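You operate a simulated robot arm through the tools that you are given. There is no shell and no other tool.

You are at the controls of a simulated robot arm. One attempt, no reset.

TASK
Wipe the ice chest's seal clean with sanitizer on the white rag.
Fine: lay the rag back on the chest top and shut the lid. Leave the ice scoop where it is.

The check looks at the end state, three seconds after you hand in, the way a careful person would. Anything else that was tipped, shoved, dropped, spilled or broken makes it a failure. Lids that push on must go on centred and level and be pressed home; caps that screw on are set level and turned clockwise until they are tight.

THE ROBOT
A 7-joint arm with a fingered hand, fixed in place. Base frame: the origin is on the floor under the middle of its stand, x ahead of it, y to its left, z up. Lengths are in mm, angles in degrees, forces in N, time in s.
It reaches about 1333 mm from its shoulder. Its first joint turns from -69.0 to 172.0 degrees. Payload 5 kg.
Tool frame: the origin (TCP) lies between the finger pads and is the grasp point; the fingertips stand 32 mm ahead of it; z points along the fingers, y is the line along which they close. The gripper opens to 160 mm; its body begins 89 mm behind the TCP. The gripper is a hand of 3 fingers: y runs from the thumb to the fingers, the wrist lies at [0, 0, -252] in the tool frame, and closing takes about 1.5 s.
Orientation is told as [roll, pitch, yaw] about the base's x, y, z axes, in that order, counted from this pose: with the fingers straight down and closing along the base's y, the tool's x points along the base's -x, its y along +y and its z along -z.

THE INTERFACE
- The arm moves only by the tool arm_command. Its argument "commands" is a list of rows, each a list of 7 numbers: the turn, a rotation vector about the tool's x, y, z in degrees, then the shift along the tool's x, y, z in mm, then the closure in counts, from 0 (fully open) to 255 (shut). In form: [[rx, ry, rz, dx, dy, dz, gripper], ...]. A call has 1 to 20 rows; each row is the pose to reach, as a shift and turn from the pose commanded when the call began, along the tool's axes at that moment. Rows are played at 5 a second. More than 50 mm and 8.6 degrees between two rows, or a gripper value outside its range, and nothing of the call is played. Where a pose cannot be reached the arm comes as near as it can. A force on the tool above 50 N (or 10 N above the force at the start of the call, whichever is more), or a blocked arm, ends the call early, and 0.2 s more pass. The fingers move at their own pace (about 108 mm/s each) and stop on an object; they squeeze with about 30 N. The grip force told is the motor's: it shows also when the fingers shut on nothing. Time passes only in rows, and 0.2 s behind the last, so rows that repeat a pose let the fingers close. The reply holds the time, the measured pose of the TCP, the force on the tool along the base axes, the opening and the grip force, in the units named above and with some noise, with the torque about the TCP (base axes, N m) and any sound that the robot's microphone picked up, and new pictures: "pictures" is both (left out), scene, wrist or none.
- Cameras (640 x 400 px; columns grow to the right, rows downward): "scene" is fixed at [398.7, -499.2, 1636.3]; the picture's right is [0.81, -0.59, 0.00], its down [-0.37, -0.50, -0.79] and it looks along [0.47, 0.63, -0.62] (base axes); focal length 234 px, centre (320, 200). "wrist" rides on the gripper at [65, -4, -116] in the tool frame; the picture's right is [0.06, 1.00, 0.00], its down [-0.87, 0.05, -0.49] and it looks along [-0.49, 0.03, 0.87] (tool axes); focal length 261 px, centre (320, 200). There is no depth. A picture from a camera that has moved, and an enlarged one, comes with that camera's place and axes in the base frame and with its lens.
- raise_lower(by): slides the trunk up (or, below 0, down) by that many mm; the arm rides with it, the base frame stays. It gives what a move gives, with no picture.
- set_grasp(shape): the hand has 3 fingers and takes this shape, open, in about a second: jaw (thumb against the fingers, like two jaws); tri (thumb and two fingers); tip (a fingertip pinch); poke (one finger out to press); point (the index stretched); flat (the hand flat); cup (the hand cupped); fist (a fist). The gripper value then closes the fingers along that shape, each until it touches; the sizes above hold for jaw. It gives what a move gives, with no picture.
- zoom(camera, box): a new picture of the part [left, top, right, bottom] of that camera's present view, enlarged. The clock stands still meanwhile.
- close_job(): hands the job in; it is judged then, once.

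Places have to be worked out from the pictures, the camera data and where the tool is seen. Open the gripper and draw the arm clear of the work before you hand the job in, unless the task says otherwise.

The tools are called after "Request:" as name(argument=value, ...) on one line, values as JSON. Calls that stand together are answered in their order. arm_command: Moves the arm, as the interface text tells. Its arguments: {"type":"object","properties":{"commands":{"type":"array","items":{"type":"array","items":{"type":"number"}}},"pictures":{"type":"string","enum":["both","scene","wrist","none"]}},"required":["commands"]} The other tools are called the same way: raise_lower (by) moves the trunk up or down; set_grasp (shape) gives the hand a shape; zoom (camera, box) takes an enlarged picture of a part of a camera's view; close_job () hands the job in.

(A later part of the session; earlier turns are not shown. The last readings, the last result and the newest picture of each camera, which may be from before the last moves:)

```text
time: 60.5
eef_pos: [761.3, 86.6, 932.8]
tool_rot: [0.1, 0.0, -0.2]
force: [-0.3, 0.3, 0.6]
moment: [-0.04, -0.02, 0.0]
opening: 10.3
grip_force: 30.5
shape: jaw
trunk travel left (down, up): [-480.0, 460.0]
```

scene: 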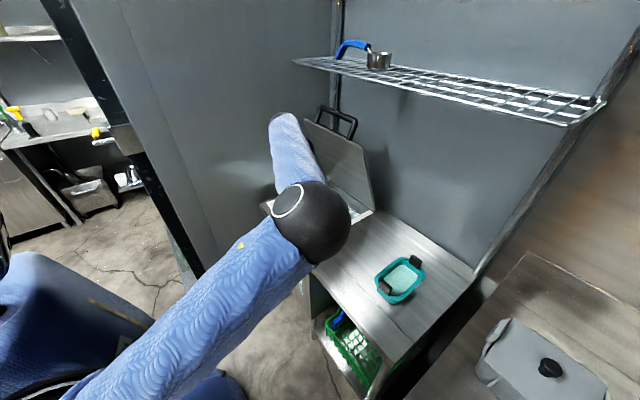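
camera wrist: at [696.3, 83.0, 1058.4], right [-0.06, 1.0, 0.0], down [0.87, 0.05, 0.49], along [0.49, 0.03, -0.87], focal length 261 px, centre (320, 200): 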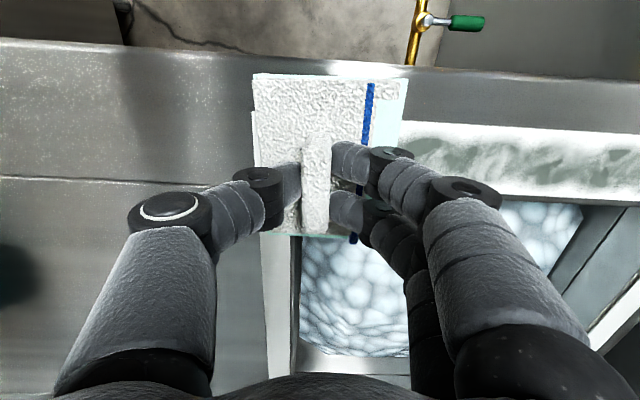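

Still free at z≈933, so I'll continue down in small steps.

Request:
arm_command(commands=[[0, 0, 0, 0, 0, 2, 255], [0, 0, 0, 0, 0, 4, 255], [0, 0, 0, 0, 0, 5, 255], [0, 0, 0, 0, 0, 5, 255]], pictures="wrist")

```text
time: 61.5
eef_pos: [760.8, 85.8, 930.5]
tool_rot: [0.2, -0.1, -0.2]
force: [4.0, -1.0, 24.3]
moment: [-0.04, -0.07, 0.02]
opening: 12.0
grip_force: 30.0
shape: jaw
trunk travel left (down, up): [-480.0, 460.0]
camera wrist: at [696.0, 82.6, 1046.6], right [-0.06, 1.0, 0.0], down [0.87, 0.05, 0.49], along [0.49, 0.03, -0.87], focal length 261 px, centre (320, 200)
```

wrist: 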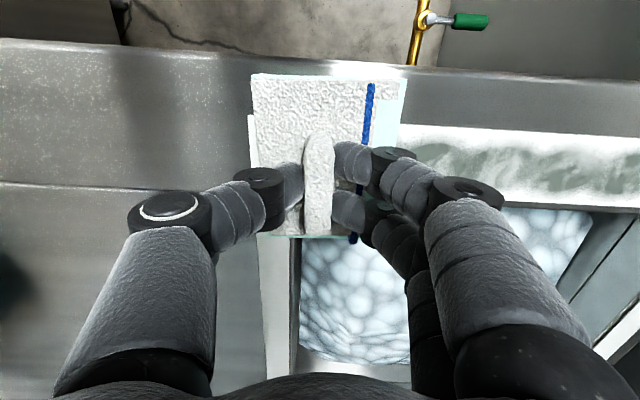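

Contact is made with about 24 N. I'll ease off 1 mm and start wiping along +y, checking the force partway.

Request:
arm_command(commands=[[0, 0, 0, 0, 0, -0.8, 255], [0, 0, 0, 0, 20, -0.8, 255], [0, 0, 0, 0, 40, -0.8, 255], [0, 0, 0, 0, 60, -0.8, 255], [0, 0, 0, 0, 80, -0.8, 255], [0, 0, 0, 0, 100, -0.8, 255]])

Request:
zoom(camera="wrist", box=[180, 30, 500, 230])

```text
time: 62.9
eef_pos: [760.5, 185.7, 930.4]
tool_rot: [0.2, 0.0, -0.2]
force: [0.6, -10.0, 23.9]
moment: [-0.31, 0.03, -0.01]
opening: 12.8
grip_force: 29.6
shape: jaw
trunk travel left (down, up): [-480.0, 460.0]
camera wrist: at [694.9, 181.8, 1046.2], right [-0.06, 1.0, 0.0], down [0.87, 0.05, 0.49], along [0.49, 0.03, -0.87], focal length 261 px, centre (320, 200)
```

scene: 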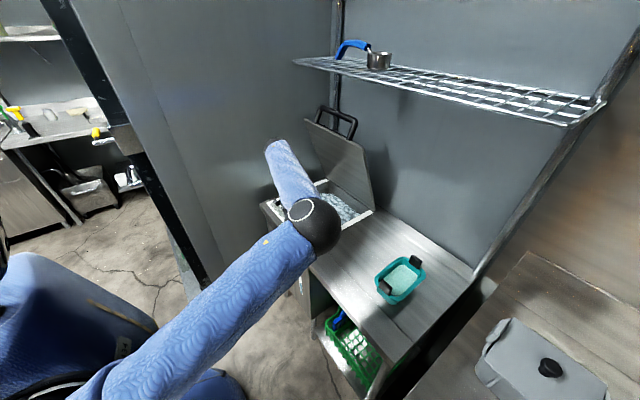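
wrist: 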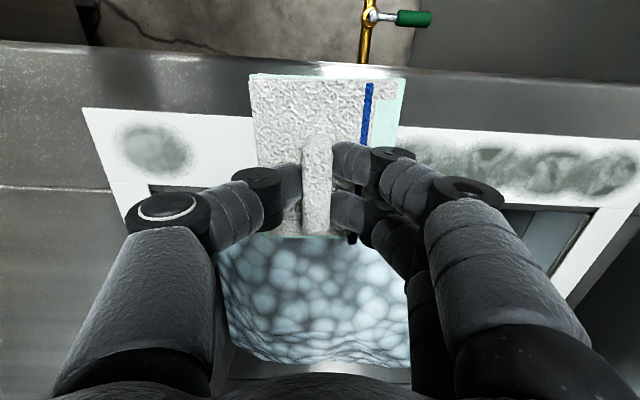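

```text
2.00 times, centred on (340, 130) of wrist
camera zoom: at [694.9, 181.8, 1046.2], right [-0.06, 1.0, 0.0], down [0.87, 0.05, 0.49], along [0.49, 0.03, -0.87], focal length 521 px, centre (280, 340)
```

zoom: 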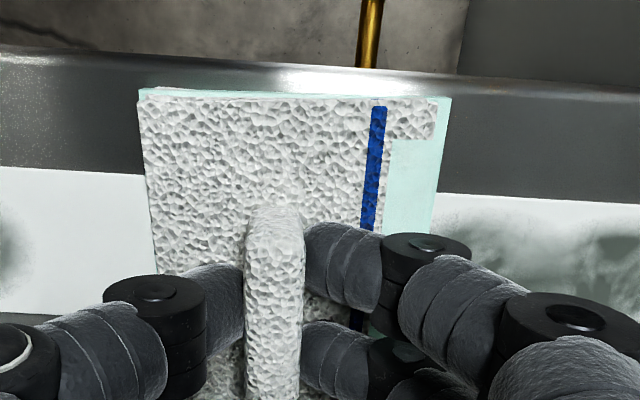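

It's working: the wiped stretch is white, with a blob left at y≈50–88 that the pad's middle hasn't crossed yet. I'll continue to the far end and then return over everything.

Request:
arm_command(commands=[[0, 0, 0, 0, 20, 0, 255], [0, 0, 0, 0, 40, 0, 255], [0, 0, 0, 0, 60, 0, 255], [0, 0, 0, 0, 80, 0, 255], [0, 0, 0, 0, 100, 0, 255], [0, 0, 0, 0, 120, 0, 255], [0, 0, 0, 0, 140, 0, 255], [0, 0, 0, 0, 160, 0, 255], [0, 0, 0, 0, 180, 0, 255], [0, 0, 0, 0, 195, 0, 255]])

Request:
zoom(camera="wrist", box=[100, 30, 500, 280])

```text
time: 65.1
eef_pos: [760.6, 380.8, 929.7]
tool_rot: [0.1, -0.1, -0.2]
force: [-0.6, -6.4, 15.9]
moment: [-0.17, 0.03, -0.01]
opening: 12.8
grip_force: 30.2
shape: jaw
trunk travel left (down, up): [-480.0, 460.0]
camera wrist: at [696.4, 377.5, 1046.3], right [-0.06, 1.0, 0.0], down [0.87, 0.05, 0.49], along [0.49, 0.03, -0.87], focal length 261 px, centre (320, 200)
```

scene: 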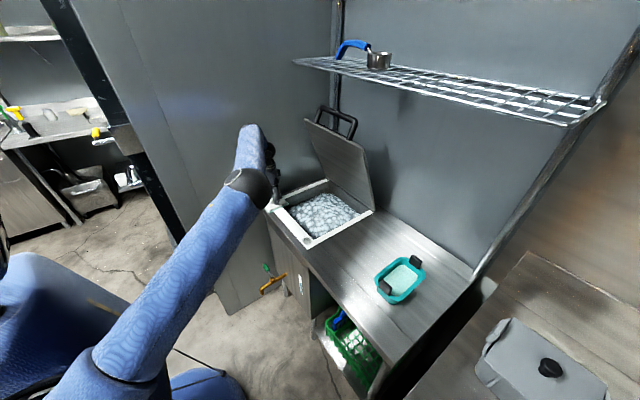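
wrist: 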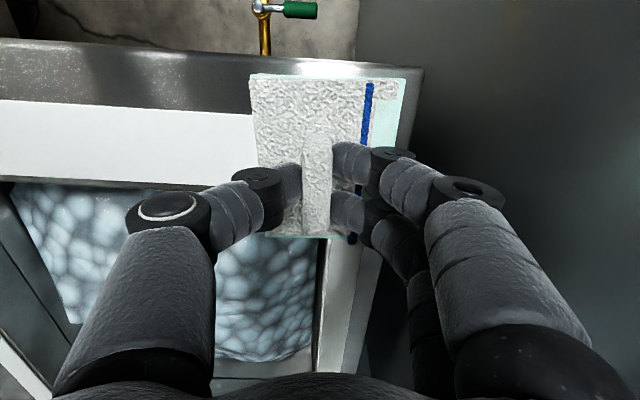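

```text
1.60 times, centred on (300, 155) of wrist
camera zoom: at [696.4, 377.5, 1046.3], right [-0.06, 1.0, 0.0], down [0.87, 0.05, 0.49], along [0.49, 0.03, -0.87], focal length 417 px, centre (352, 272)
```

zoom: 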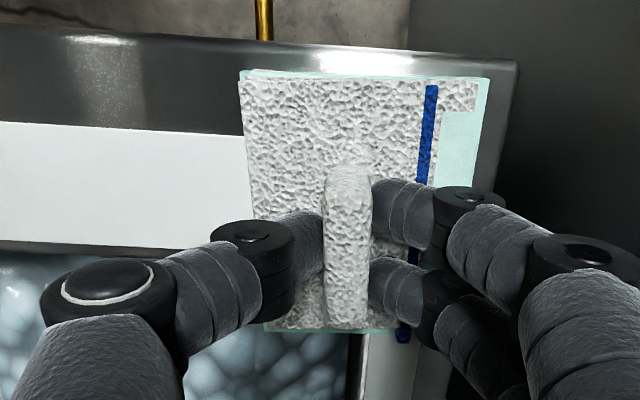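

The strip is now white behind the rag, and only the low-y corner spot remains. I'll go a little further to cover the high-y end, then wipe back toward the start.

Request:
arm_command(commands=[[0, 0, 0, 0, 10, 0.4, 255], [0, 0, 0, 0, 20, 0.4, 255], [0, 0, 0, 0, 10, 0.4, 255], [0, 0, 0, 0, -10, 0.4, 255], [0, 0, 0, 0, -35, 0.4, 255], [0, 0, 0, 0, -60, 0.4, 255], [0, 0, 0, 0, -85, 0.4, 255], [0, 0, 0, 0, -110, 0.2, 255], [0, 0, 0, 0, -135, 0.2, 255], [0, 0, 0, 0, -160, 0, 255], [0, 0, 0, 0, -185, 0, 255]])

Request:
zoom(camera="wrist", box=[100, 30, 640, 280])

```text
time: 67.5
eef_pos: [759.6, 196.1, 928.0]
tool_rot: [0.2, -0.1, 0.0]
force: [1.3, 5.3, 22.2]
moment: [0.19, -0.01, 0.01]
opening: 12.4
grip_force: 29.9
shape: jaw
out of reach, approached as far as the arm can: row 2
trunk travel left (down, up): [-480.0, 460.0]
camera wrist: at [694.7, 193.2, 1045.7], right [-0.06, 1.0, 0.0], down [0.87, 0.05, 0.49], along [0.49, 0.03, -0.87], focal length 261 px, centre (320, 200)
```

scene: 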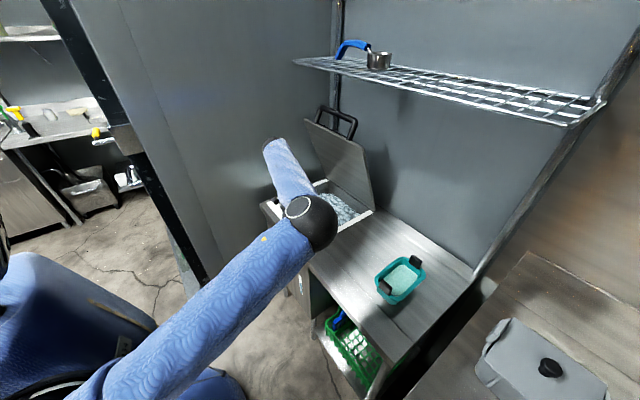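
wrist: 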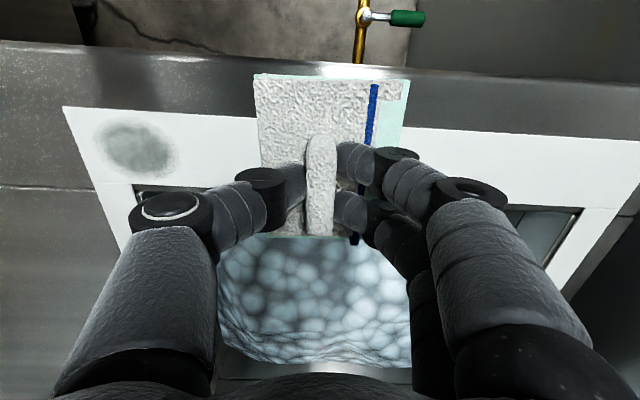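

```text
1.19 times, centred on (370, 155) of wrist
camera zoom: at [694.7, 193.2, 1045.7], right [-0.06, 1.0, 0.0], down [0.87, 0.05, 0.49], along [0.49, 0.03, -0.87], focal length 309 px, centre (261, 253)
```

zoom: 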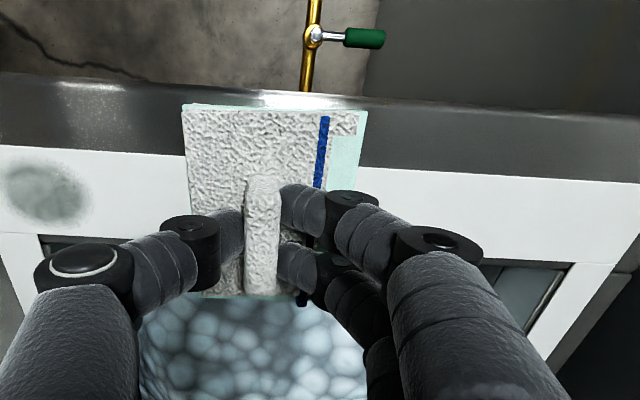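

Everything to the right is clean, with only the blob at y≈50–90 left. I'll wipe on across it and back a couple of times.

Request:
arm_command(commands=[[0, 0, 0, 0, -25, 0, 255], [0, 0, 0, 0, -50, 0, 255], [0, 0, 0, 0, -75, 0, 255], [0, 0, 0, 0, -95, 0, 255], [0, 0, 0, 0, -115, 0, 255], [0, 0, 0, 0, -135, 0, 255], [0, 0, 0, 0, -155, 0, 255], [0, 0, 0, 0, -165, 0, 255], [0, 0, 0, 0, -150, 0, 255], [0, 0, 0, 0, -130, 0, 255], [0, 0, 0, 0, -110, 0, 255], [0, 0, 0, 0, -90, 0, 255], [0, 0, 0, 0, -65, 0, 255], [0, 0, 0, 0, -40, 0, 255], [0, 0, 0, 0, -20, 0, 255]])

Request:
zoom(camera="wrist", box=[0, 30, 540, 280])

```text
time: 70.7
eef_pos: [762.1, 176.4, 930.4]
tool_rot: [0.1, 0.0, -0.1]
force: [-0.6, -1.5, 7.0]
moment: [-0.01, 0.0, 0.0]
opening: 12.4
grip_force: 29.9
shape: jaw
trunk travel left (down, up): [-480.0, 460.0]
camera wrist: at [697.3, 173.4, 1046.3], right [-0.06, 1.0, 0.0], down [0.87, 0.05, 0.49], along [0.49, 0.03, -0.87], focal length 261 px, centre (320, 200)
```

scene: 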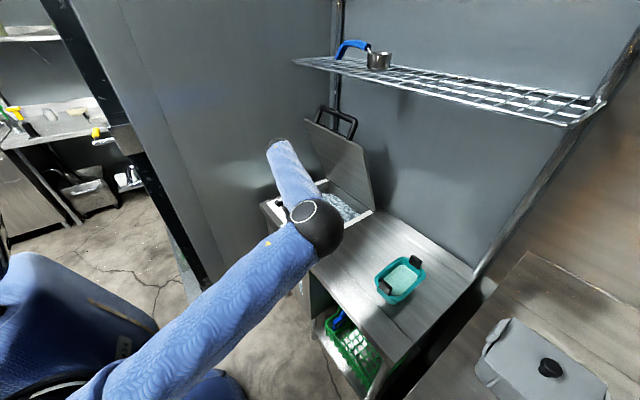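
wrist: 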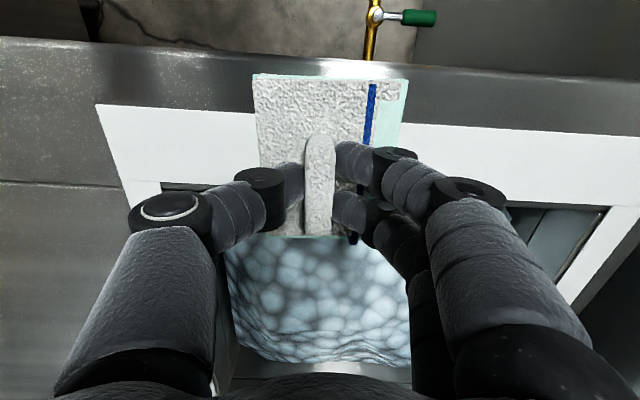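

```text
1.19 times, centred on (270, 155) of wrist
camera zoom: at [697.3, 173.4, 1046.3], right [-0.06, 1.0, 0.0], down [0.87, 0.05, 0.49], along [0.49, 0.03, -0.87], focal length 309 px, centre (379, 253)
```

zoom: 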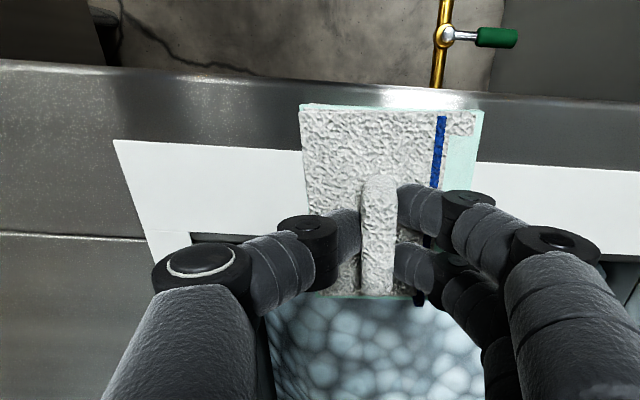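

The whole front strip is now white. I'll lift the rag and look over the rest of the seal before putting the rag back.

Request:
arm_command(commands=[[0, 0, 0, 0, 0, -10, 255], [0, 0, 0, 20, -15, -35, 255], [0, 0, 0, 40, -45, -60, 255], [0, 0, 0, 60, -80, -80, 255], [0, 0, 0, 70, -115, -100, 255], [0, 0, 0, 70, -155, -115, 255], [0, 0, 0, 70, -195, -120, 255], [0, 0, 0, 70, -235, -120, 255], [0, 0, 0, 70, -235, -120, 255]])

Request:
zoom(camera="wrist", box=[320, 80, 640, 330])

Request:
zoom(camera="scene", box=[250, 160, 390, 260])

```text
time: 72.7
eef_pos: [690.8, -58.7, 1048.0]
tool_rot: [0.2, 0.0, -0.2]
force: [-0.5, -0.1, -0.7]
moment: [0.01, 0.0, 0.02]
opening: 11.9
grip_force: 29.3
shape: jaw
trunk travel left (down, up): [-480.0, 460.0]
camera wrist: at [626.2, -61.8, 1164.1], right [-0.06, 1.0, 0.0], down [0.87, 0.05, 0.49], along [0.49, 0.03, -0.87], focal length 261 px, centre (320, 200)
```

scene: 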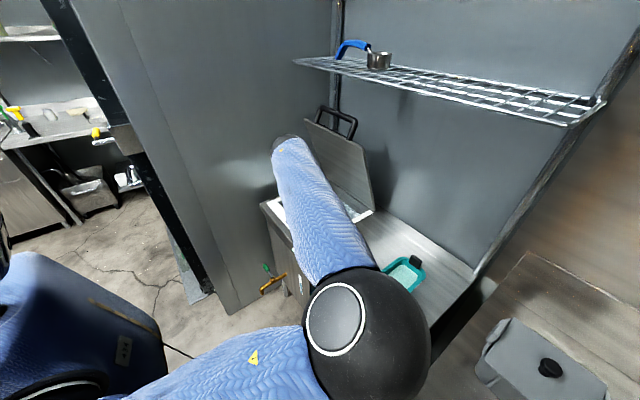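
wrist: 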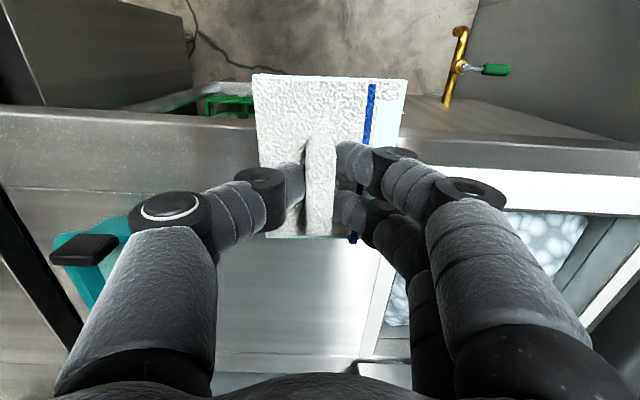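

```text
1.60 times, centred on (480, 205) of wrist
camera zoom: at [626.2, -61.8, 1164.1], right [-0.06, 1.0, 0.0], down [0.87, 0.05, 0.49], along [0.49, 0.03, -0.87], focal length 417 px, centre (64, 192)
```

zoom: 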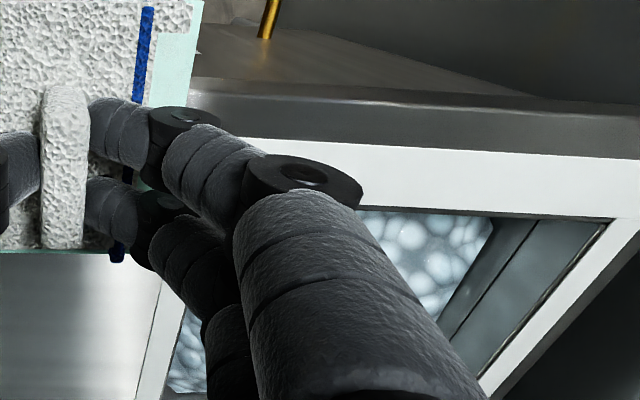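

```text
4.00 times, centred on (320, 210) of scene
camera zoom: at [398.7, -499.2, 1636.3], right [0.81, -0.59, 0.0], down [-0.37, -0.5, -0.79], along [0.47, 0.63, -0.62], focal length 935 px, centre (320, 160)
```

zoom: 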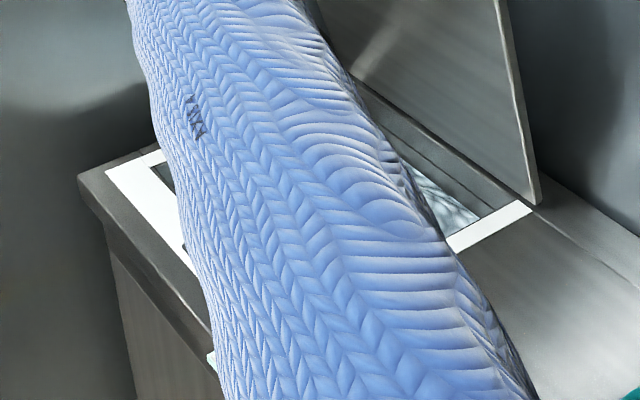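

The seal looks clean all round, and no drips are visible. I'll turn the rag back to its original orientation and carry it over its old spot at about (832,−108).

Request:
arm_command(commands=[[0, 0, -8.2, -13, -5, 0, 255], [0, 0, -16.4, -27, -10, 0, 255], [0, 0, -24.6, -40, -14, 0, 255], [0, 0, -32.8, -53, -19, 0, 255], [0, 0, -41, -67, -24, 0, 255], [0, 0, -49.2, -80, -29, 5, 255], [0, 0, -57.4, -94, -34, 12, 255], [0, 0, -65.6, -107, -39, 20, 255], [0, 0, -73.8, -120, -43, 29, 255], [0, 0, -82, -134, -48, 38, 255], [0, 0, -90, -147, -53, 48, 255], [0, 0, -90, -147, -53, 48, 255]])

Request:
zoom(camera="scene", box=[300, 200, 460, 310])

```text
time: 75.3
eef_pos: [836.8, -112.7, 1000.4]
tool_rot: [0.0, 0.0, 89.9]
force: [-0.8, -1.3, -0.3]
moment: [-0.01, 0.01, -0.01]
opening: 12.2
grip_force: 30.1
shape: jaw
trunk travel left (down, up): [-480.0, 460.0]
camera wrist: at [841.1, -177.1, 1116.7], right [-1.0, -0.06, 0.0], down [-0.05, 0.87, 0.49], along [-0.03, 0.49, -0.87], focal length 261 px, centre (320, 200)
```

scene: 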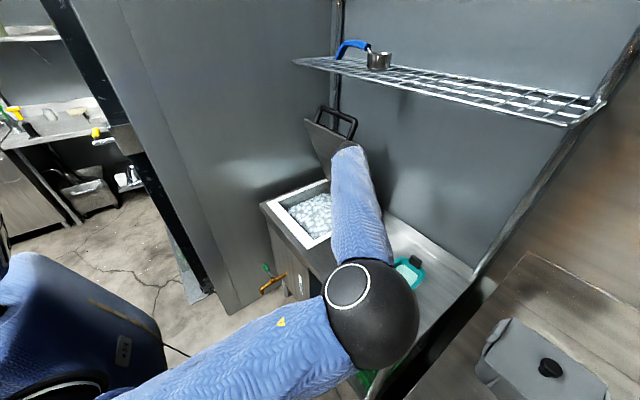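
wrist: 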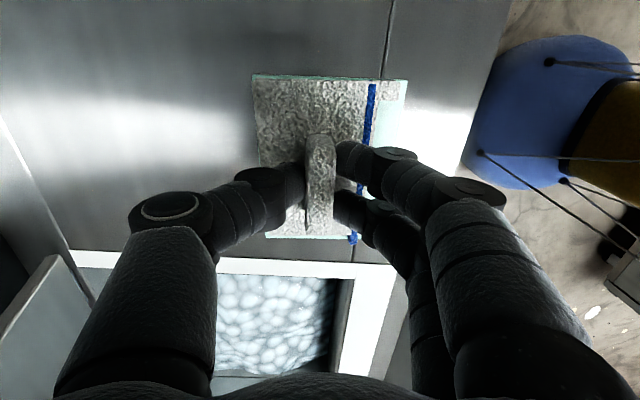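

```text
3.64 times, centred on (380, 255) of scene
camera zoom: at [398.7, -499.2, 1636.3], right [0.81, -0.59, 0.0], down [-0.37, -0.5, -0.79], along [0.47, 0.63, -0.62], focal length 850 px, centre (102, 0)
```

zoom: 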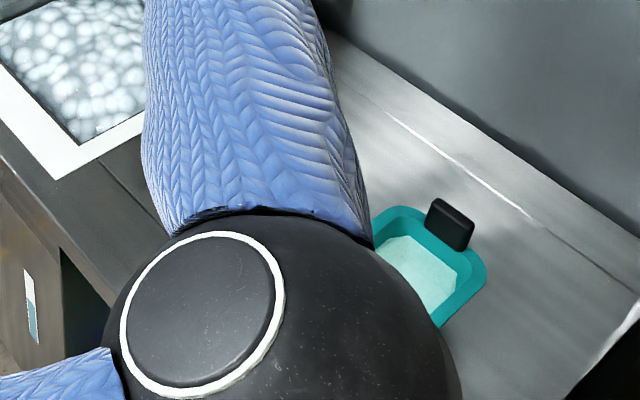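

The rag is over its old place. I'll lower it onto the chest top, slowing near contact.

Request:
arm_command(commands=[[0, 0, 0, 0, 0, 25, 255], [0, 0, 0, 0, 0, 45, 255], [0, 0, 0, 0, 0, 58, 255], [0, 0, 0, 0, 0, 64, 255], [0, 0, 0, 0, 0, 67, 255], [0, 0, 0, 0, 0, 69, 255], [0, 0, 0, 0, 0, 69, 255]], pictures="none")

```text
time: 76.9
eef_pos: [836.6, -112.9, 931.4]
tool_rot: [0.0, -0.1, 90.0]
force: [0.8, -0.5, 0.1]
moment: [0.03, 0.03, 0.01]
opening: 11.8
grip_force: 29.7
shape: jaw
trunk travel left (down, up): [-480.0, 460.0]
```

Request:
arm_command(commands=[[0, 0, 0, 0, 0, 1, 255], [0, 0, 0, 0, 0, 2, 255], [0, 0, 0, 0, 0, 3, 255], [0, 0, 0, 0, 0, 3, 255]], pictures="none")

```text
time: 77.9
eef_pos: [837.9, -112.0, 928.9]
tool_rot: [-0.1, -0.1, 89.9]
force: [3.5, 0.5, 17.1]
moment: [-0.05, 0.04, 0.01]
opening: 12.2
grip_force: 30.2
shape: jaw
trunk travel left (down, up): [-480.0, 460.0]
```

The rag is down (17 N). I'll ease off 1 mm, open the fingers and lift clear.

Request:
arm_command(commands=[[0, 0, 0, 0, 0, -1, 240], [0, 0, 0, 0, 0, -1.5, 215], [0, 0, 0, 0, 0, -2, 185], [0, 0, 0, 0, 0, -3, 155], [0, 0, 0, 0, 0, -4, 128], [0, 0, 0, 0, 0, -4, 128], [0, 0, 0, 0, 0, -20, 128], [0, 0, 0, 0, 0, -45, 128], [0, 0, 0, 0, 0, -75, 128], [0, 0, 0, 0, 0, -110, 128], [0, 0, 0, 0, 0, -110, 128]])

Request:
zoom(camera="wrist", box=[200, 30, 520, 230])

```text
time: 80.3
eef_pos: [838.6, -114.5, 1039.6]
tool_rot: [0.0, -0.1, 90.0]
force: [0.1, -1.1, -0.6]
moment: [0.04, 0.03, 0.01]
opening: 79.2
grip_force: 0.0
shape: jaw
trunk travel left (down, up): [-480.0, 460.0]
camera wrist: at [843.1, -178.5, 1155.4], right [-1.0, -0.06, 0.0], down [-0.05, 0.87, 0.49], along [-0.03, 0.49, -0.87], focal length 261 px, centre (320, 200)
```

scene: 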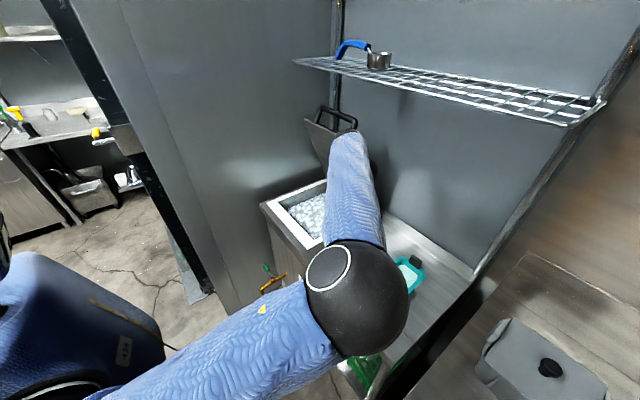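
wrist: 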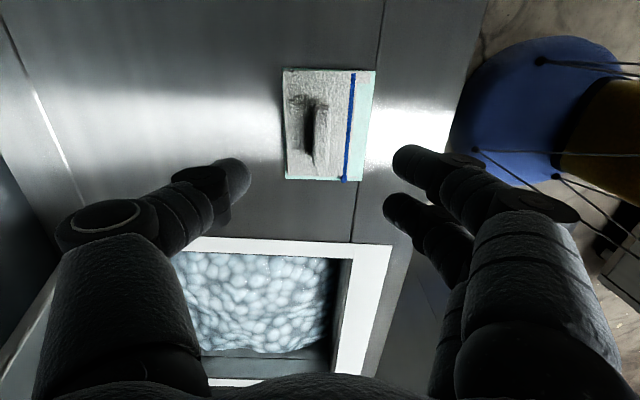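

```text
2.00 times, centred on (360, 130) of wrist
camera zoom: at [843.1, -178.5, 1155.4], right [-1.0, -0.06, 0.0], down [-0.05, 0.87, 0.49], along [-0.03, 0.49, -0.87], focal length 521 px, centre (240, 340)
```

zoom: 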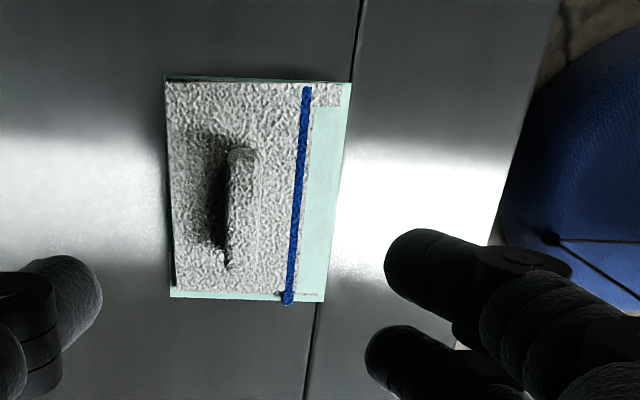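

The rag lies flat at its old place on the chest top. Next I'll return the camera to the same spot as my earlier tub view (TCP ≈ (821,−306,1088), yaw 0) to measure exactly how far the tub was nudged.

Request:
arm_command(commands=[[0, 0, 8.2, 10, 1, -15, 128], [0, 0, 16.4, 27, 3, -30, 100], [0, 0, 24.6, 45, 4, -49, 60], [0, 0, 32.8, 64, 6, -49, 0], [0, 0, 41, 83, 7, -49, 0], [0, 0, 49.2, 102, 9, -49, 0], [0, 0, 57.4, 121, 11, -49, 0], [0, 0, 65.6, 140, 13, -49, 0], [0, 0, 73.8, 158, 15, -49, 0], [0, 0, 82, 175, 17, -49, 0], [0, 0, 90, 192, 18, -49, 0], [0, 0, 90, 192, 18, -49, 0], [0, 0, 90, 192, 18, -49, 0]])

Request:
zoom(camera="wrist", box=[200, 90, 456, 250])

Request:
zoom(camera="scene", box=[310, 230, 450, 318])

```text
time: 83.1
eef_pos: [820.3, -304.1, 1087.5]
tool_rot: [0.0, 0.0, -0.1]
force: [0.8, 0.0, 0.1]
moment: [0.03, -0.01, 0.03]
opening: 159.8
grip_force: 0.1
shape: jaw
trunk travel left (down, up): [-480.0, 460.0]
camera wrist: at [755.0, -308.1, 1203.7], right [-0.06, 1.0, 0.0], down [0.87, 0.05, 0.49], along [0.49, 0.03, -0.87], focal length 261 px, centre (320, 200)
```

scene: 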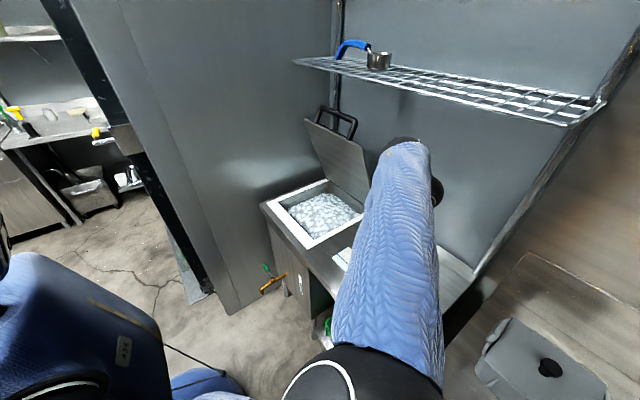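
wrist: 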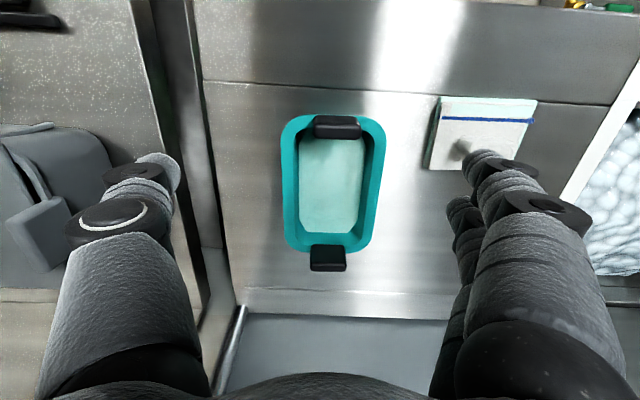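

```text
2.50 times, centred on (328, 170) of wrist
camera zoom: at [755.0, -308.1, 1203.7], right [-0.06, 1.0, 0.0], down [0.87, 0.05, 0.49], along [0.49, 0.03, -0.87], focal length 652 px, centre (300, 275)
```

zoom: 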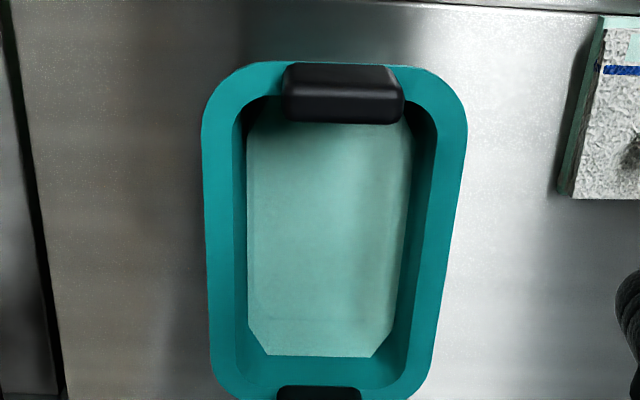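

```text
4.55 times, centred on (380, 274) of scene
camera zoom: at [398.7, -499.2, 1636.3], right [0.81, -0.59, 0.0], down [-0.37, -0.5, -0.79], along [0.47, 0.63, -0.62], focal length 1063 px, centre (47, -136)
```

zoom: 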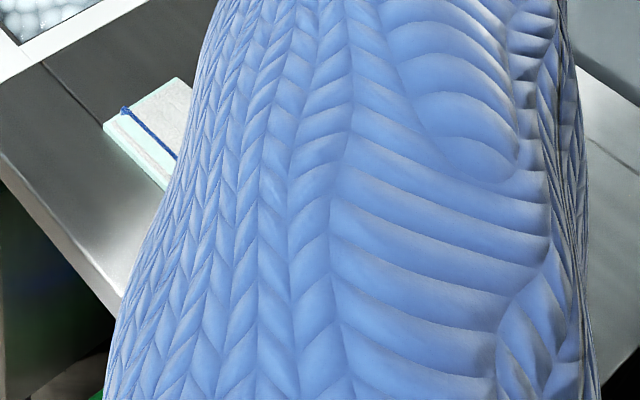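

Same-viewpoint comparison shows that the tub was displaced by about (−16, +5) mm, with no rotation. I'll close the hand, come down in front of it, and nudge it gently back to its place.

Request:
arm_command(commands=[[0, 0, 0, 25, 5, 10, 100], [0, 0, 0, 50, 10, 25, 180], [0, 0, 0, 75, 14, 45, 255], [0, 0, 0, 95, 16, 70, 255], [0, 0, 0, 95, 16, 100, 255], [0, 0, 0, 95, 16, 130, 255], [0, 0, 0, 95, 16, 155, 255], [0, 0, 0, 95, 16, 170, 255], [0, 0, 0, 95, 16, 170, 255]])

Request:
zoom(camera="scene", box=[310, 230, 450, 318])

```text
time: 85.1
eef_pos: [723.6, -288.3, 915.4]
tool_rot: [0.1, 0.1, -0.2]
force: [-0.2, -0.4, -0.6]
moment: [-0.01, 0.01, 0.02]
opening: 0.0
grip_force: 30.3
shape: jaw
trunk travel left (down, up): [-480.0, 460.0]
camera wrist: at [659.2, -291.2, 1032.4], right [-0.06, 1.0, 0.0], down [0.87, 0.05, 0.49], along [0.49, 0.03, -0.87], focal length 261 px, centre (320, 200)
```

scene: 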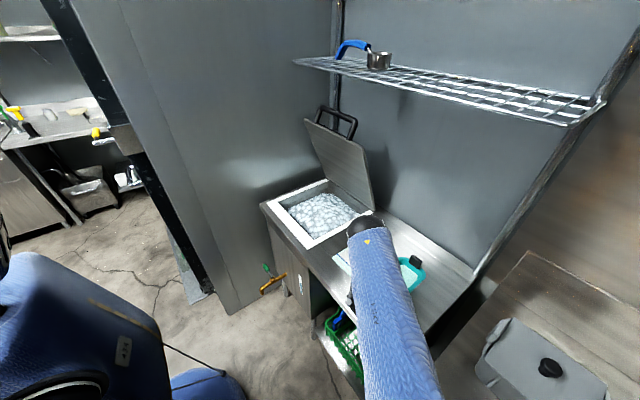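
wrist: 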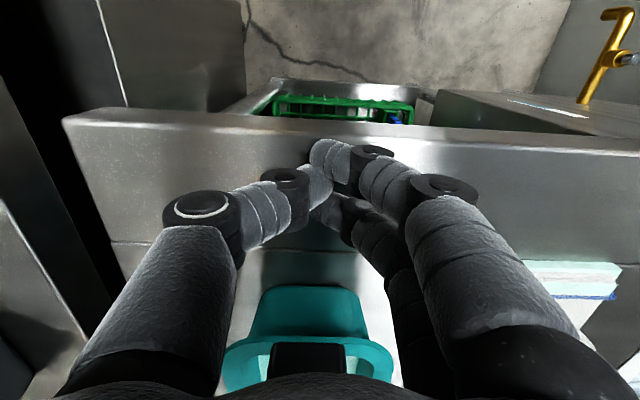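

```text
4.55 times, centred on (380, 274) of scene
camera zoom: at [398.7, -499.2, 1636.3], right [0.81, -0.59, 0.0], down [-0.37, -0.5, -0.79], along [0.47, 0.63, -0.62], focal length 1063 px, centre (47, -136)
```

zoom: 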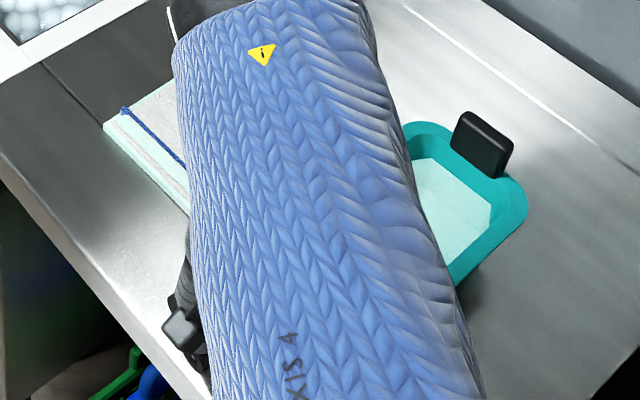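

The closed hand is in front of the tub, whose flange edge is near x≈810. I'll advance until I feel light contact.

Request:
arm_command(commands=[[0, 0, 0, -12, 2, 0, 255], [0, 0, 0, -24, 2, 0, 255], [0, 0, 0, -34, 2, 0, 255], [0, 0, 0, -40, 2, 0, 255], [0, 0, 0, -40, 2, 0, 255]], pictures="wrist")

Request:
zoom(camera="wrist", box=[200, 120, 456, 340])

```text
time: 86.3
eef_pos: [765.5, -285.5, 919.1]
tool_rot: [0.1, 0.0, -0.1]
force: [-0.5, -0.6, -0.4]
moment: [-0.01, 0.01, -0.01]
opening: 0.0
grip_force: 30.0
shape: jaw
trunk travel left (down, up): [-480.0, 460.0]
camera wrist: at [700.3, -289.2, 1034.6], right [-0.06, 1.0, 0.0], down [0.87, 0.05, 0.49], along [0.49, 0.03, -0.87], focal length 261 px, centre (320, 200)
```

wrist: 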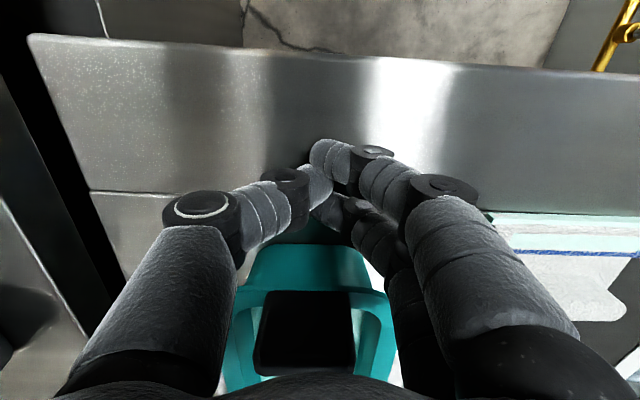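

```text
1.82 times, centred on (328, 230) of wrist
camera zoom: at [700.3, -289.2, 1034.6], right [-0.06, 1.0, 0.0], down [0.87, 0.05, 0.49], along [0.49, 0.03, -0.87], focal length 474 px, centre (306, 146)
```

zoom: 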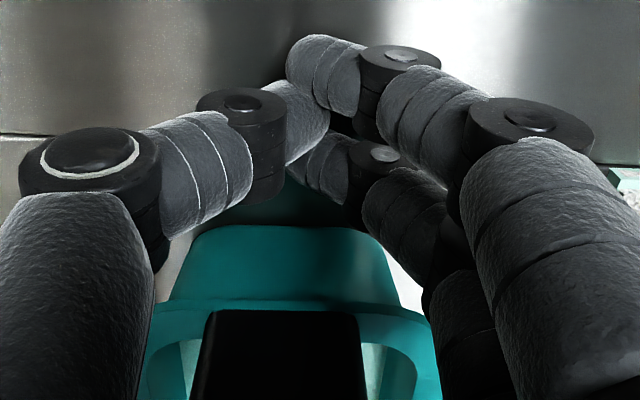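

There's no contact yet and the rag is well clear. I'll creep forward in small steps.

Request:
arm_command(commands=[[0, 0, 0, -3, 0, 0, 255], [0, 0, 0, -6, 0, 0, 255], [0, 0, 0, -9, 0, 0, 255], [0, 0, 0, -12, 0, 0, 255], [0, 0, 0, -15, 0, 0, 255]], pictures="none")

```text
time: 87.5
eef_pos: [779.9, -285.9, 917.1]
tool_rot: [0.1, 0.1, -0.2]
force: [-0.8, 0.3, 0.8]
moment: [-0.01, 0.0, 0.0]
opening: 0.0
grip_force: 30.3
shape: jaw
trunk travel left (down, up): [-480.0, 460.0]
```

Request:
arm_command(commands=[[0, 0, 0, -3, 0, 0, 255], [0, 0, 0, -6, 0, 0, 255], [0, 0, 0, -9, 0, 0, 255]], pictures="none")

```text
time: 88.3
eef_pos: [788.7, -285.6, 917.6]
tool_rot: [0.1, 0.1, -0.1]
force: [-1.9, -0.7, -1.0]
moment: [-0.04, -0.05, 0.04]
opening: 0.0
grip_force: 30.3
shape: jaw
trunk travel left (down, up): [-480.0, 460.0]
```

Request:
arm_command(commands=[[0, 0, 0, -1.5, 0, 0, 255], [0, 0, 0, -3, 0, 0, 255]])

Request:
zoom(camera="scene", box=[350, 225, 450, 315])

```text
time: 88.9
eef_pos: [790.7, -285.4, 916.2]
tool_rot: [0.1, 0.1, -0.1]
force: [-2.5, 0.6, 0.7]
moment: [0.02, -0.06, 0.09]
opening: 0.0
grip_force: 30.2
shape: jaw
trunk travel left (down, up): [-480.0, 460.0]
camera wrist: at [726.3, -289.3, 1033.3], right [-0.06, 1.0, 0.0], down [0.87, 0.05, 0.49], along [0.49, 0.03, -0.87], focal length 261 px, centre (320, 200)
```

scene: 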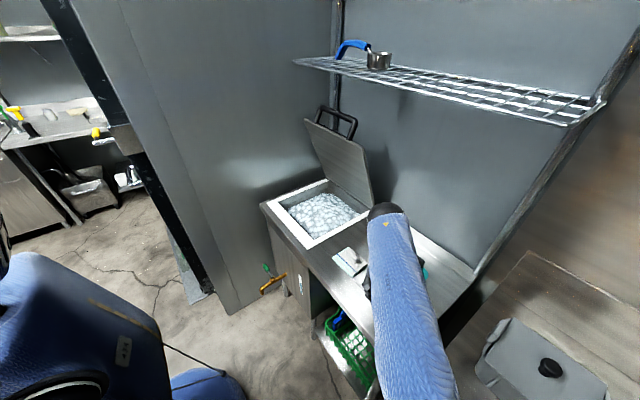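
wrist: 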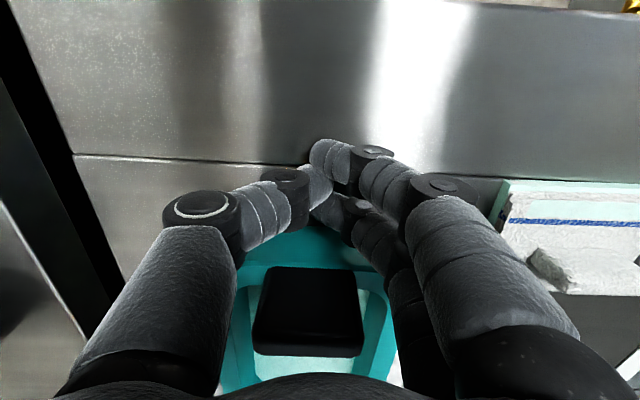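

```text
4.44 times, centred on (400, 270) of scene
camera zoom: at [398.7, -499.2, 1636.3], right [0.81, -0.59, 0.0], down [-0.37, -0.5, -0.79], along [0.47, 0.63, -0.62], focal length 1039 px, centre (-36, -111)
```

zoom: 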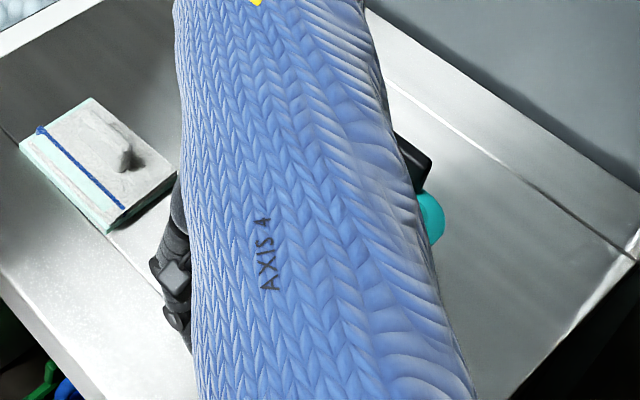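

Contact is light (≈2.5 N), and the tub's visible edge has moved about 6 of the 16 mm back. I'll push about 9 mm more, slowly.

Request:
arm_command(commands=[[0, 0, 0, -2, 0, 0, 255], [0, 0, 0, -4, 0, 0, 255], [0, 0, 0, -6, 0, 0, 255], [0, 0, 0, -8, 0, 0, 255], [0, 0, 0, -9, 0, 0, 255]], pictures="wrist")

Request:
zoom(camera="scene", box=[350, 225, 450, 315])

```text
time: 90.1
eef_pos: [800.6, -286.3, 916.3]
tool_rot: [0.0, 0.0, -0.2]
force: [-2.0, 1.6, 0.7]
moment: [-0.02, -0.04, 0.11]
opening: 0.0
grip_force: 30.2
shape: jaw
trunk travel left (down, up): [-480.0, 460.0]
camera wrist: at [735.3, -289.9, 1033.4], right [-0.06, 1.0, 0.0], down [0.87, 0.05, 0.49], along [0.49, 0.03, -0.87], focal length 261 px, centre (320, 200)
```

wrist: 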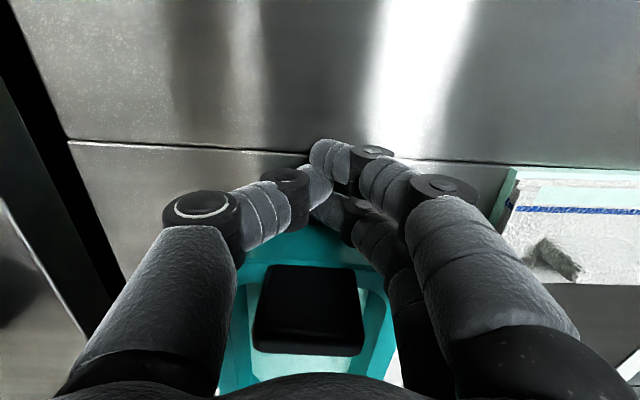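

```text
4.44 times, centred on (400, 270) of scene
camera zoom: at [398.7, -499.2, 1636.3], right [0.81, -0.59, 0.0], down [-0.37, -0.5, -0.79], along [0.47, 0.63, -0.62], focal length 1039 px, centre (-36, -111)
```

zoom: 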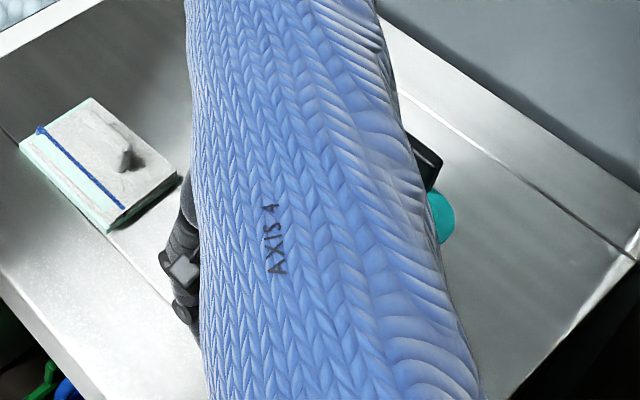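

The tub's edge is back at its original picture position. I'll back off, rise, and compare from the same viewpoint as before.

Request:
arm_command(commands=[[0, 0, 0, 15, 0, 0, 255], [0, 0, 0, 40, 0, 0, 255], [0, 0, 0, 45, 0, -30, 255], [0, 0, 0, 45, 0, -70, 255], [0, 0, 0, 45, 0, -115, 200], [0, 0, 0, 35, -5, -155, 100], [0, 0, 0, 5, -12, -171, 0], [0, 0, 0, -19, -18, -171, 0], [0, 0, 0, -19, -18, -171, 0], [0, 0, 0, -19, -18, -171, 0]])

Request:
zoom(camera="wrist", box=[200, 90, 456, 250])

```text
time: 92.3
eef_pos: [821.3, -303.4, 1087.7]
tool_rot: [0.2, 0.1, -0.1]
force: [-0.2, 0.4, -0.1]
moment: [-0.02, 0.01, 0.01]
opening: 159.8
grip_force: 0.1
shape: jaw
trunk travel left (down, up): [-480.0, 460.0]
camera wrist: at [756.2, -307.5, 1204.1], right [-0.06, 1.0, 0.0], down [0.87, 0.05, 0.49], along [0.49, 0.03, -0.87], focal length 261 px, centre (320, 200)
```

scene: 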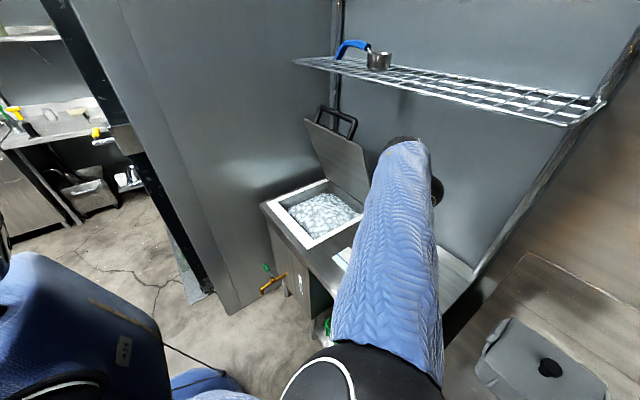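
wrist: 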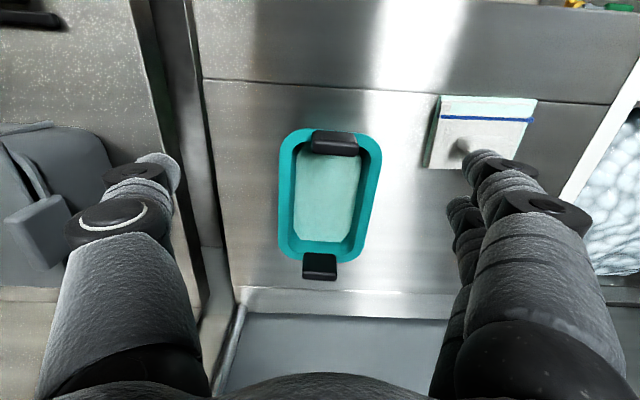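

```text
2.50 times, centred on (328, 170) of wrist
camera zoom: at [756.2, -307.5, 1204.1], right [-0.06, 1.0, 0.0], down [0.87, 0.05, 0.49], along [0.49, 0.03, -0.87], focal length 652 px, centre (300, 275)
```

zoom: 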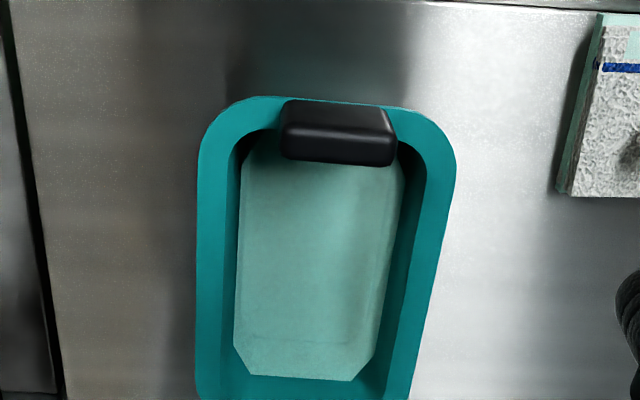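

The tub is back within a couple of millimetres of its original spot. Now for the lid: I'll retreat to a clear spot higher up, then return the trunk to the height used when opening.

Request:
arm_command(commands=[[0, 0, 0, 10, 10, -40, 0], [0, 0, 0, 22, 45, -65, 0], [0, 0, 0, 34, 82, -85, 0], [0, 0, 0, 46, 118, -100, 0], [0, 0, 0, 58, 154, -115, 0], [0, 0, 0, 71, 189, -127, 0], [0, 0, 0, 71, 189, -127, 0]], pictures="none")

Request:
raise_lower(by=-130)

Request:
arm_command(commands=[[0, 0, 0, 0, 0, 0, 0]])

Request:
zoom(camera="scene", box=[240, 50, 400, 250])

```text
time: 93.9
eef_pos: [751.0, -114.5, 1214.9]
tool_rot: [0.3, 0.0, -0.2]
force: [-0.9, 0.3, -1.2]
moment: [0.04, 0.04, 0.02]
opening: 159.9
grip_force: 0.1
shape: jaw
trunk travel left (down, up): [-480.0, 460.0]
```

```text
time: 95.5
eef_pos: [751.1, -113.3, 1086.1]
tool_rot: [0.1, 0.0, -0.1]
force: [-0.3, 0.0, 0.2]
moment: [-0.04, -0.02, 0.0]
opening: 160.0
grip_force: 0.0
shape: jaw
trunk travel left (down, up): [-350.0, 590.0]
```

```text
time: 95.9
eef_pos: [750.9, -113.9, 1086.2]
tool_rot: [0.1, 0.0, -0.1]
force: [0.1, -0.4, 0.0]
moment: [0.0, -0.03, 0.0]
opening: 159.7
grip_force: 0.1
shape: jaw
trunk travel left (down, up): [-350.0, 590.0]
camera wrist: at [685.7, -117.9, 1202.2], right [-0.06, 1.0, 0.0], down [0.87, 0.05, 0.49], along [0.49, 0.03, -0.87], focal length 261 px, centre (320, 200)
```

scene: 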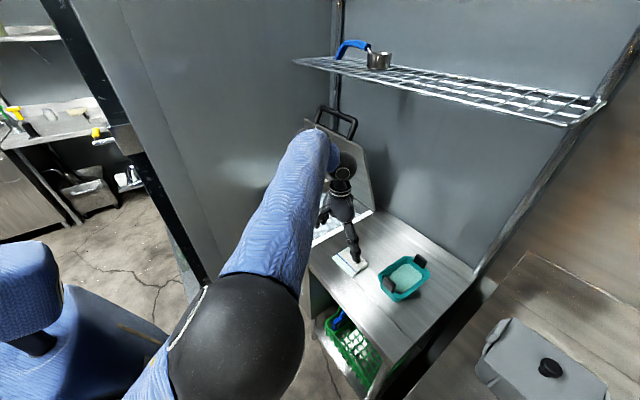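
wrist: 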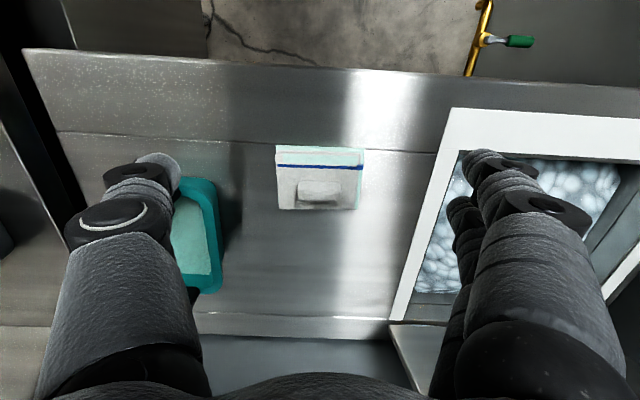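

```text
2.00 times, centred on (320, 150) of scene
camera zoom: at [398.7, -499.2, 1636.3], right [0.81, -0.59, 0.0], down [-0.37, -0.5, -0.79], along [0.47, 0.63, -0.62], focal length 468 px, centre (320, 300)
```

zoom: 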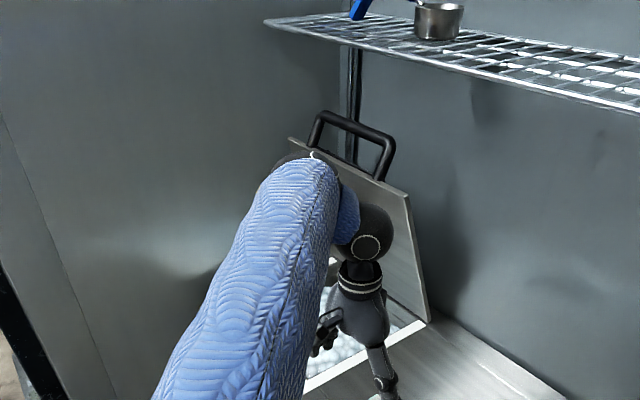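

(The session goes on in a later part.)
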